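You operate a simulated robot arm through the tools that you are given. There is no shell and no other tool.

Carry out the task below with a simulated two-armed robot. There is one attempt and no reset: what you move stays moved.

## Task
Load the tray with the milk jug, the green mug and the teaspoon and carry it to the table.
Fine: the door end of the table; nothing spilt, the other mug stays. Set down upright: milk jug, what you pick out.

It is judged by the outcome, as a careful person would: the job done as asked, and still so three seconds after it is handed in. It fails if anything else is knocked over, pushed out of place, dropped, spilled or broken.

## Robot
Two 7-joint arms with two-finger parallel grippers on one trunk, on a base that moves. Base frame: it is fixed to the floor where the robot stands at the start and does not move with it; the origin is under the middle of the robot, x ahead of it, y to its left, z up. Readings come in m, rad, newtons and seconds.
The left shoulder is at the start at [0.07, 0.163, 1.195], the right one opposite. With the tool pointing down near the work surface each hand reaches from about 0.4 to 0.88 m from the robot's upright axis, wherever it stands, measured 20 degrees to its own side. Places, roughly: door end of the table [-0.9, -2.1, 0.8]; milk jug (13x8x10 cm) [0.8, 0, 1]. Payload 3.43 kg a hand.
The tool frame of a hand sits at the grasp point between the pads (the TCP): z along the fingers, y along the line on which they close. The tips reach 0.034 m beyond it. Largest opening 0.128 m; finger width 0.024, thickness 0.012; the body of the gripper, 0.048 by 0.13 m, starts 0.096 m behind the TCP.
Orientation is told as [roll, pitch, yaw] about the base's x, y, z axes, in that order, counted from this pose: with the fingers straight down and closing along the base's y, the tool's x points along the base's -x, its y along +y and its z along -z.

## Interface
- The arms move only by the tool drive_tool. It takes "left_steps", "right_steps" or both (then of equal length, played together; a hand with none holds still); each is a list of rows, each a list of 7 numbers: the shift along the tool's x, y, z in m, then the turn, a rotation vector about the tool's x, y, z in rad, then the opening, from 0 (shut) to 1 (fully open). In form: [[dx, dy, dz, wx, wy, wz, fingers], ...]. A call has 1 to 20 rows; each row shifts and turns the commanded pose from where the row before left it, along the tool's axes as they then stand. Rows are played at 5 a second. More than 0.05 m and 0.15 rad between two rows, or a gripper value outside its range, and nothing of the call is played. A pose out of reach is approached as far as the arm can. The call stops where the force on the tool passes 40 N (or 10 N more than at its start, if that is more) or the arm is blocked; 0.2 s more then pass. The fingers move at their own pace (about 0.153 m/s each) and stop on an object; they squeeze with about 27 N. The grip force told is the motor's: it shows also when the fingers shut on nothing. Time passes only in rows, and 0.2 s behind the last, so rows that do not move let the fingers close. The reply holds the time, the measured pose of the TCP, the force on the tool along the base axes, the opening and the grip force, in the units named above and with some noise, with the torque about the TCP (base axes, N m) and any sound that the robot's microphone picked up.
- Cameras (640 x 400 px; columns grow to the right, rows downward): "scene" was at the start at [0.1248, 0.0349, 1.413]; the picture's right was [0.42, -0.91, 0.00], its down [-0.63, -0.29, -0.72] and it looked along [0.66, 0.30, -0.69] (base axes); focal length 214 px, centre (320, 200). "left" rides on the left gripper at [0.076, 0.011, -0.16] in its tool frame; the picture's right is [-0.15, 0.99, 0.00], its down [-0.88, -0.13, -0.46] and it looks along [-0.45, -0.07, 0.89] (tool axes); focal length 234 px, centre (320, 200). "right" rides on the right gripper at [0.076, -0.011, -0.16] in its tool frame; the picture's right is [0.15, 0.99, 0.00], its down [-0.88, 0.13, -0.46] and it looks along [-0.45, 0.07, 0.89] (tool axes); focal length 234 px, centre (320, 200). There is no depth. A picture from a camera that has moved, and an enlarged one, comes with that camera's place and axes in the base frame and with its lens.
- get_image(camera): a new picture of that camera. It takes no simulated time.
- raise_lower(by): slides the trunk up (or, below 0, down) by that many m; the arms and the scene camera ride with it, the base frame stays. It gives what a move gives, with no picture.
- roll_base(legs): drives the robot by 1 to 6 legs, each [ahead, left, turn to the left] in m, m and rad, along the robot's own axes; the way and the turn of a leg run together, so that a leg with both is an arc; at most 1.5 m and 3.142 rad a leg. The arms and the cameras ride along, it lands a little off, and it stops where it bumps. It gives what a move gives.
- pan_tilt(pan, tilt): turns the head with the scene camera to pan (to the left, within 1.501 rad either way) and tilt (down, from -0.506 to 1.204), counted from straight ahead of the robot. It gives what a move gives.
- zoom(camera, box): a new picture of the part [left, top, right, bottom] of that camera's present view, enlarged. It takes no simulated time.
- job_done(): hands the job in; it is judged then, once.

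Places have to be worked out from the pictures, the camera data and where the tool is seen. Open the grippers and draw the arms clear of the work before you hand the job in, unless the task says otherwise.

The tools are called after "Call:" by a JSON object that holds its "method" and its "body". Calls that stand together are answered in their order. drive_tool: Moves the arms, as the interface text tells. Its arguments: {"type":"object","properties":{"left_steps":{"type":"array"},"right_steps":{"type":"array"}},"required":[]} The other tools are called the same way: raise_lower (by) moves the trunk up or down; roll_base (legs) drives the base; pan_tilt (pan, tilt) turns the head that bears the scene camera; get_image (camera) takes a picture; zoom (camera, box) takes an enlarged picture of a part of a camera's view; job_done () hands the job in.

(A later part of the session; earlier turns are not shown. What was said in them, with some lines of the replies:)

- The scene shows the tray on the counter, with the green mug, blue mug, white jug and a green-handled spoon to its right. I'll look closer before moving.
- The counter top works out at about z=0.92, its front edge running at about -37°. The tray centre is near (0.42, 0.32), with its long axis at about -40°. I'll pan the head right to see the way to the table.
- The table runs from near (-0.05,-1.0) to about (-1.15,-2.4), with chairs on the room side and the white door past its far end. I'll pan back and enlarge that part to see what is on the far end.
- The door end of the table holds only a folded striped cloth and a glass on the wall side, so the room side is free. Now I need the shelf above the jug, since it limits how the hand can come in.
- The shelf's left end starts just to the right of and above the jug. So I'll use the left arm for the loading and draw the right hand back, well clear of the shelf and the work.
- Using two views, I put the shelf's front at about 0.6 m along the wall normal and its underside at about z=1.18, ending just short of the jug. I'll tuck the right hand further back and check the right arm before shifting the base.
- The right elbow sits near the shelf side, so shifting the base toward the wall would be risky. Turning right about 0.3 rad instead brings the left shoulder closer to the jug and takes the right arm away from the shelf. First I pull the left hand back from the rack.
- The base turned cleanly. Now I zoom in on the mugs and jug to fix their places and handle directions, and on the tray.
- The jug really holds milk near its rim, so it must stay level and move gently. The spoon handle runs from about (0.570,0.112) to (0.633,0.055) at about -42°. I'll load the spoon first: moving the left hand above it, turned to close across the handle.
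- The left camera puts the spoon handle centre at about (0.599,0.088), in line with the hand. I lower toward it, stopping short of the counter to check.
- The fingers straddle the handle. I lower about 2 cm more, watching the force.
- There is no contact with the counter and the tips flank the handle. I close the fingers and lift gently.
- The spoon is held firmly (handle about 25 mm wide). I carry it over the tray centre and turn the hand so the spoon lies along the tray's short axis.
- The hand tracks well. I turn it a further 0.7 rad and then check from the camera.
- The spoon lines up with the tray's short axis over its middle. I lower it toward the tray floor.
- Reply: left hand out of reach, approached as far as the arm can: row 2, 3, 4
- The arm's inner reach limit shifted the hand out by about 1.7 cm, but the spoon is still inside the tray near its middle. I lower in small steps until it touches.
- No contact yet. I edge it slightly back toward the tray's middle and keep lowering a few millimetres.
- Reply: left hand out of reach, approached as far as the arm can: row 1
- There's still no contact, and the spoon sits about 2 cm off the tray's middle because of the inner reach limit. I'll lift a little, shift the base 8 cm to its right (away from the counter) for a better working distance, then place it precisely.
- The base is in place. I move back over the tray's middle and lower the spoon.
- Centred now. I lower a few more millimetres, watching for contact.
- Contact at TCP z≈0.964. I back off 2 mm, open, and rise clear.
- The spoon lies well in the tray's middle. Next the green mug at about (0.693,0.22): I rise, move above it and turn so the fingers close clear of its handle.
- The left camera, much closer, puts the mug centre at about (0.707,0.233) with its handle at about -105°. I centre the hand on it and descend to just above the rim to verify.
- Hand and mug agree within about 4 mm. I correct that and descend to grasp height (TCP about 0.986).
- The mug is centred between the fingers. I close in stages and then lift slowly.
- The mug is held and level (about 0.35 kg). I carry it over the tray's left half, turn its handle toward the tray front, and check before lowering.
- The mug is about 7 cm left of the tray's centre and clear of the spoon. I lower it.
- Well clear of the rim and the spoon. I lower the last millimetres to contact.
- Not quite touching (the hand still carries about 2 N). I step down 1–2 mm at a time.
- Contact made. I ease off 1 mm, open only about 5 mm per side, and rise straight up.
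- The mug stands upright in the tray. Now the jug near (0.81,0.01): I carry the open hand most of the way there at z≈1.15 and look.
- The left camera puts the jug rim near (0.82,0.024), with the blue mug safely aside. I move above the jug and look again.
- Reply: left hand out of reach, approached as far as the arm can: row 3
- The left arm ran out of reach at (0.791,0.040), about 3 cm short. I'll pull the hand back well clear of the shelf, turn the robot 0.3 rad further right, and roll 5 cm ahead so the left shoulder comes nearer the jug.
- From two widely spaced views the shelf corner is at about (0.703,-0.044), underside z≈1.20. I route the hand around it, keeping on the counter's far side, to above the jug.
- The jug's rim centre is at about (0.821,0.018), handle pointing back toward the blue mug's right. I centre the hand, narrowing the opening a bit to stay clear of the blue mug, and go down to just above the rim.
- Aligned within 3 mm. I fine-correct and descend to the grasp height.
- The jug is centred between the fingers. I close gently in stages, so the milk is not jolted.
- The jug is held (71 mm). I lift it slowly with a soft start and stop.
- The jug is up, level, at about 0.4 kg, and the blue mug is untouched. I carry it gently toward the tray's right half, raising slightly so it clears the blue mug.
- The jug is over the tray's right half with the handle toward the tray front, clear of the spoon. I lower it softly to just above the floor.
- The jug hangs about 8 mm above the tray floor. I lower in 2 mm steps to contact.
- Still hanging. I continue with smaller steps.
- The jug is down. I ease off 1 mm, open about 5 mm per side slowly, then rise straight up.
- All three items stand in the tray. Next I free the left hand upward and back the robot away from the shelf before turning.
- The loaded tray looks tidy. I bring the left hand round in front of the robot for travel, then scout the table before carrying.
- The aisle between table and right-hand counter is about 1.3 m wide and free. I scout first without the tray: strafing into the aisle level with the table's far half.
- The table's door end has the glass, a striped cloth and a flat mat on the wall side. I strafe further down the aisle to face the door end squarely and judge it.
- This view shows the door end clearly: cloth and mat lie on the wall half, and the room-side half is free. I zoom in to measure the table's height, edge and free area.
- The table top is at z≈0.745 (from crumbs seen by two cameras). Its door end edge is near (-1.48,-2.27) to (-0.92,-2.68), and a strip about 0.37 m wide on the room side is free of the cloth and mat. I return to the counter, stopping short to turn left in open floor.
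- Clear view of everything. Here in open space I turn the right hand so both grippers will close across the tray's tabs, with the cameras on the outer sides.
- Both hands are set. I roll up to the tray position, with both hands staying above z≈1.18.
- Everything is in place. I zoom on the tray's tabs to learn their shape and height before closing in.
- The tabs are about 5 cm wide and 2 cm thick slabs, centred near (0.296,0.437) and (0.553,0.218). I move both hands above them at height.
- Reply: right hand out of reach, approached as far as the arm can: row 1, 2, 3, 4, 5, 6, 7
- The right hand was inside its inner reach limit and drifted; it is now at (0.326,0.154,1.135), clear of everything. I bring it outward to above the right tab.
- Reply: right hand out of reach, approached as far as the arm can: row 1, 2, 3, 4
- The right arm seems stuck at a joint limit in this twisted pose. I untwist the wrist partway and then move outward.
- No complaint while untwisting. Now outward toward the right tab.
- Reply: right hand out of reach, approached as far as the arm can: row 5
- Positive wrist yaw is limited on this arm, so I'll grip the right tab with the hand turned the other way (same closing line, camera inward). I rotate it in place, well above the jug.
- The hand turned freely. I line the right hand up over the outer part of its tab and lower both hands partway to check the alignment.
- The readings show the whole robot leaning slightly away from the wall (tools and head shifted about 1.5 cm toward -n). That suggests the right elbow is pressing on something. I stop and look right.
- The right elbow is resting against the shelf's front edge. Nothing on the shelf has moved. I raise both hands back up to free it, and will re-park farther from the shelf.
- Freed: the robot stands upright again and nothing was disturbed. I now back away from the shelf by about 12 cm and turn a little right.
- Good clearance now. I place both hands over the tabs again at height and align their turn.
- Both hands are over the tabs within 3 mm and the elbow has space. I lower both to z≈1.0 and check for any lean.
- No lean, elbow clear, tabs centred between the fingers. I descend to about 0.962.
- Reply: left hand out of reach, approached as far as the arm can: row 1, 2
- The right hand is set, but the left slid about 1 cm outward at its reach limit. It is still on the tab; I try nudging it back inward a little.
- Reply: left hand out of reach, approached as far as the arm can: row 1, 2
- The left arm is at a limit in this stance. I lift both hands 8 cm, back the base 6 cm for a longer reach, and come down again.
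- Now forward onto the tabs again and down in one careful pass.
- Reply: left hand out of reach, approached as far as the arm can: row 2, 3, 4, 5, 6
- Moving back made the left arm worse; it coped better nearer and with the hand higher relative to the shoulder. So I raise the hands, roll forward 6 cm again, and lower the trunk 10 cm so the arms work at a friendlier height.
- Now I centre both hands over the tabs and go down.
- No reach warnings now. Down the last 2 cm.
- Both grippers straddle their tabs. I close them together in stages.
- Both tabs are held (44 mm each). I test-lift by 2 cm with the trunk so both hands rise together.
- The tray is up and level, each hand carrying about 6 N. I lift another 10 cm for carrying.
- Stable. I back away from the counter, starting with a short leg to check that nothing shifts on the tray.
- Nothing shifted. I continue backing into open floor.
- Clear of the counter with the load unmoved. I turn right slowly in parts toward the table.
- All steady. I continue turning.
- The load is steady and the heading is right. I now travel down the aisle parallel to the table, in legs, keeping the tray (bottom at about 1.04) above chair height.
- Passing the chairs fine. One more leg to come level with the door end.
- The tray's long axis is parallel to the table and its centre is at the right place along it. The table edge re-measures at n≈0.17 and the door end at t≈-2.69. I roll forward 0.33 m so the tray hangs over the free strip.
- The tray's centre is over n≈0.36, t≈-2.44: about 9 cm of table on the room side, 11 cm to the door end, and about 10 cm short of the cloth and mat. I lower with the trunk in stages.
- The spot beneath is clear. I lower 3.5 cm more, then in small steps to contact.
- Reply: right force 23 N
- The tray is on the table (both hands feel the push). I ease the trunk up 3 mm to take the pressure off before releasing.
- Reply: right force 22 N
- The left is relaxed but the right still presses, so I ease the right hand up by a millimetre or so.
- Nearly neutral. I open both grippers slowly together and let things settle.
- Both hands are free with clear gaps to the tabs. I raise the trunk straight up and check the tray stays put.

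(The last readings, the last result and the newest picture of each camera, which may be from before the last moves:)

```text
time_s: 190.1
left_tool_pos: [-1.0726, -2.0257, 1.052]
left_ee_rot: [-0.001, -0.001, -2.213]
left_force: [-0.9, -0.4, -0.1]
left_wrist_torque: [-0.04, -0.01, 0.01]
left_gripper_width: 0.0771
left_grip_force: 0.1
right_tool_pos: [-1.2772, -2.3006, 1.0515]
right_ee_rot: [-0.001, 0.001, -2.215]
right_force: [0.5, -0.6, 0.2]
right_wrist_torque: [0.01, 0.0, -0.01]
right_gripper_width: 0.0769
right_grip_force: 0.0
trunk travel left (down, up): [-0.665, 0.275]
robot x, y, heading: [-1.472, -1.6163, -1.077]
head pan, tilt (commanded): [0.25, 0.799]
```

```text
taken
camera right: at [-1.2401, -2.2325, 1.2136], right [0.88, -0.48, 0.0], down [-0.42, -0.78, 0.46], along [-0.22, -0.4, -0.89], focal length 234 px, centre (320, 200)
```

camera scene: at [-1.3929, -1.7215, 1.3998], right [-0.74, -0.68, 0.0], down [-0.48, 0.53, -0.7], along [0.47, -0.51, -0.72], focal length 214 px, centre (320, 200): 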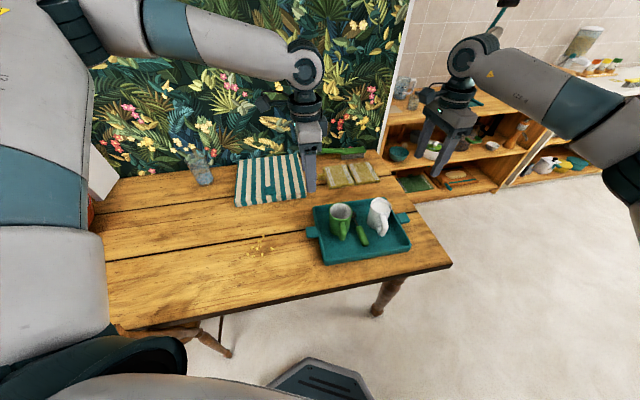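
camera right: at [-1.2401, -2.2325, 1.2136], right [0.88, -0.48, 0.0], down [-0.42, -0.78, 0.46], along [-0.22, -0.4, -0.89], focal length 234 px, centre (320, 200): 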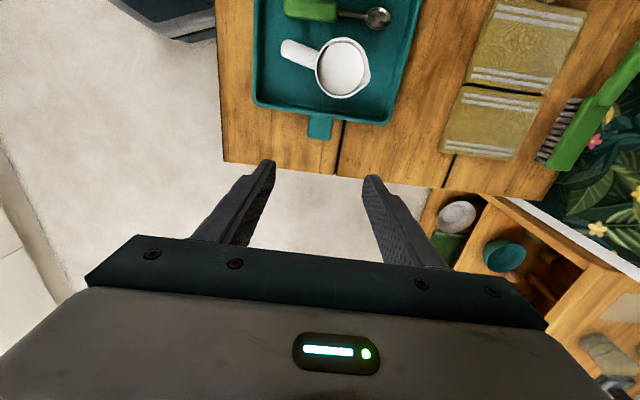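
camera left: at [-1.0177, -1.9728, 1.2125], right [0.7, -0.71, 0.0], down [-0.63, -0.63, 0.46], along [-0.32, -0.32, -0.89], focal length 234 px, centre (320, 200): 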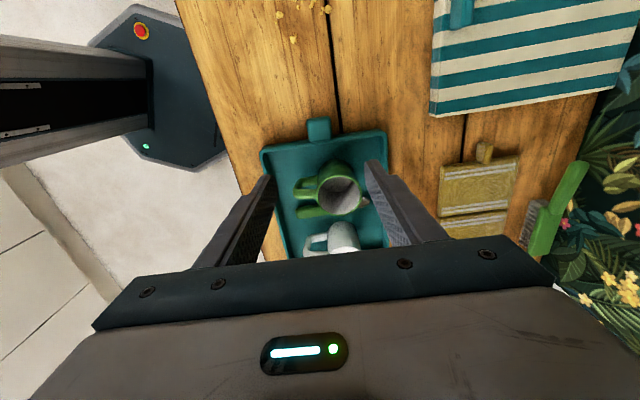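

The tray stands on the door end with jug and mug upright and the spoon in place. I back off the way I came and open the grippers fully.

Call:
{"method": "roll_base", "body": {"legs": [[-0.35, -0.16, 0]]}}

Call:
{"method": "drive_tool", "body": {"left_steps": [[0, 0, 0, 0, 0, 0, 0.8], [0, 0, 0, 0, 0, 0, 1.0], [0, 0, 0, 0, 0, 0, 1.0]], "right_steps": [[0, 0, 0, 0, 0, 0, 0.8], [0, 0, 0, 0, 0, 0, 1.0], [0, 0, 0, 0, 0, 0, 1.0]]}}

Call:
{"method": "get_image", "body": {"camera": "scene"}}

Call:
{"method": "zoom", "body": {"camera": "scene", "box": [240, 60, 460, 220]}}

```text
time_s: 192.5
left_tool_pos: [-1.3727, -1.7957, 1.0526]
left_ee_rot: [-0.001, -0.002, -2.208]
left_force: [-0.6, 0.6, 0.4]
left_wrist_torque: [0.02, 0.01, 0.01]
left_gripper_width: 0.0768
left_grip_force: 0.0
right_tool_pos: [-1.5774, -2.0683, 1.0539]
right_ee_rot: [-0.003, 0.001, -2.212]
right_force: [0.3, 0.6, -0.2]
right_wrist_torque: [0.02, 0.0, 0.01]
right_gripper_width: 0.0767
right_grip_force: 0.0
trunk travel left (down, up): [-0.665, 0.275]
robot x, y, heading: [-1.7739, -1.3881, -1.074]
head pan, tilt (commanded): [0.25, 0.799]
```

```text
time_s: 193.3
left_tool_pos: [-1.3734, -1.7952, 1.0525]
left_ee_rot: [0.001, -0.001, -2.209]
left_force: [-0.4, -0.2, -0.6]
left_wrist_torque: [0.0, -0.01, 0.04]
left_gripper_width: 0.1281
left_grip_force: 0.2
right_tool_pos: [-1.5769, -2.0686, 1.0528]
right_ee_rot: [-0.001, -0.001, -2.211]
right_force: [0.9, 0.4, -0.9]
right_wrist_torque: [0.02, -0.02, 0.01]
right_gripper_width: 0.1281
right_grip_force: 0.0
trunk travel left (down, up): [-0.665, 0.275]
robot x, y, heading: [-1.7752, -1.3899, -1.078]
head pan, tilt (commanded): [0.25, 0.799]
```

```text
taken
camera scene: at [-1.6955, -1.4908, 1.3999], right [-0.73, -0.68, 0.0], down [-0.49, 0.53, -0.7], along [0.47, -0.51, -0.72], focal length 214 px, centre (320, 200)
```

scene: 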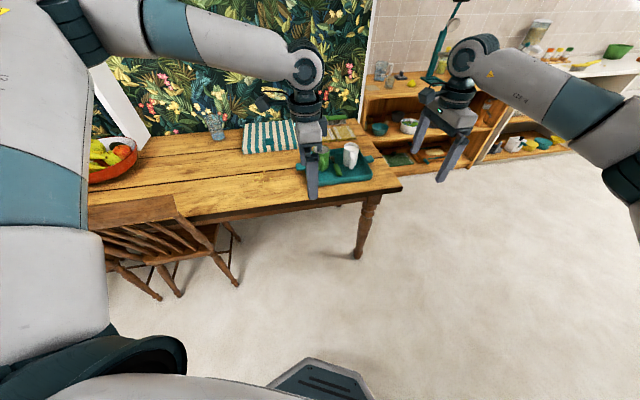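

```text
2.50 times, centred on (350, 140) of scene
camera zoom: at [-1.6955, -1.4908, 1.3999], right [-0.73, -0.68, 0.0], down [-0.49, 0.53, -0.7], along [0.47, -0.51, -0.72], focal length 536 px, centre (245, 350)
```

zoom: 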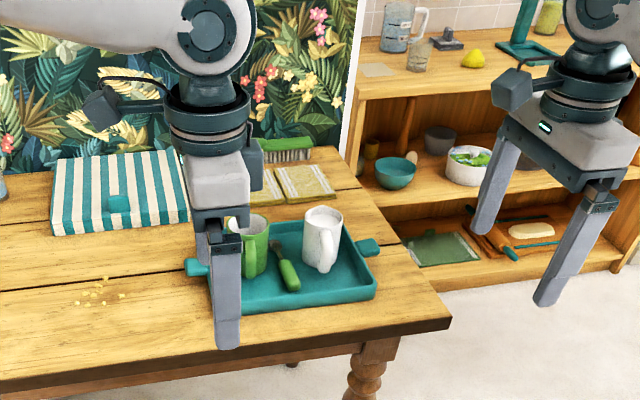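

Final check: the tray sits fully on the door end of the table, with the milk jug and green mug upright in it and the teaspoon between them. The cloth, mat and glass are untouched, the blue mug was left on the counter, and both hands are open and clear. I hand the job in.

Call:
{"method": "job_done", "body": {}}

```text
The job is handed in.
```

The tray is on the door end of the table. The milk jug and green mug stand upright in it, with the teaspoon between them. I saw no milk spill at any point, and the blue mug stayed where it was on the counter.

- **Shelf contact:** while I was getting into position to lift the tray, the right elbow pressed against the front edge of the shelf above the counter. I backed off straight away. The later pictures showed everything on the shelf still standing in place.
- **Position on the table:** the tray is on the room side of the table, about 10 cm from the striped cloth and mat, which were not touched.

Both grippers are open and clear of the table.
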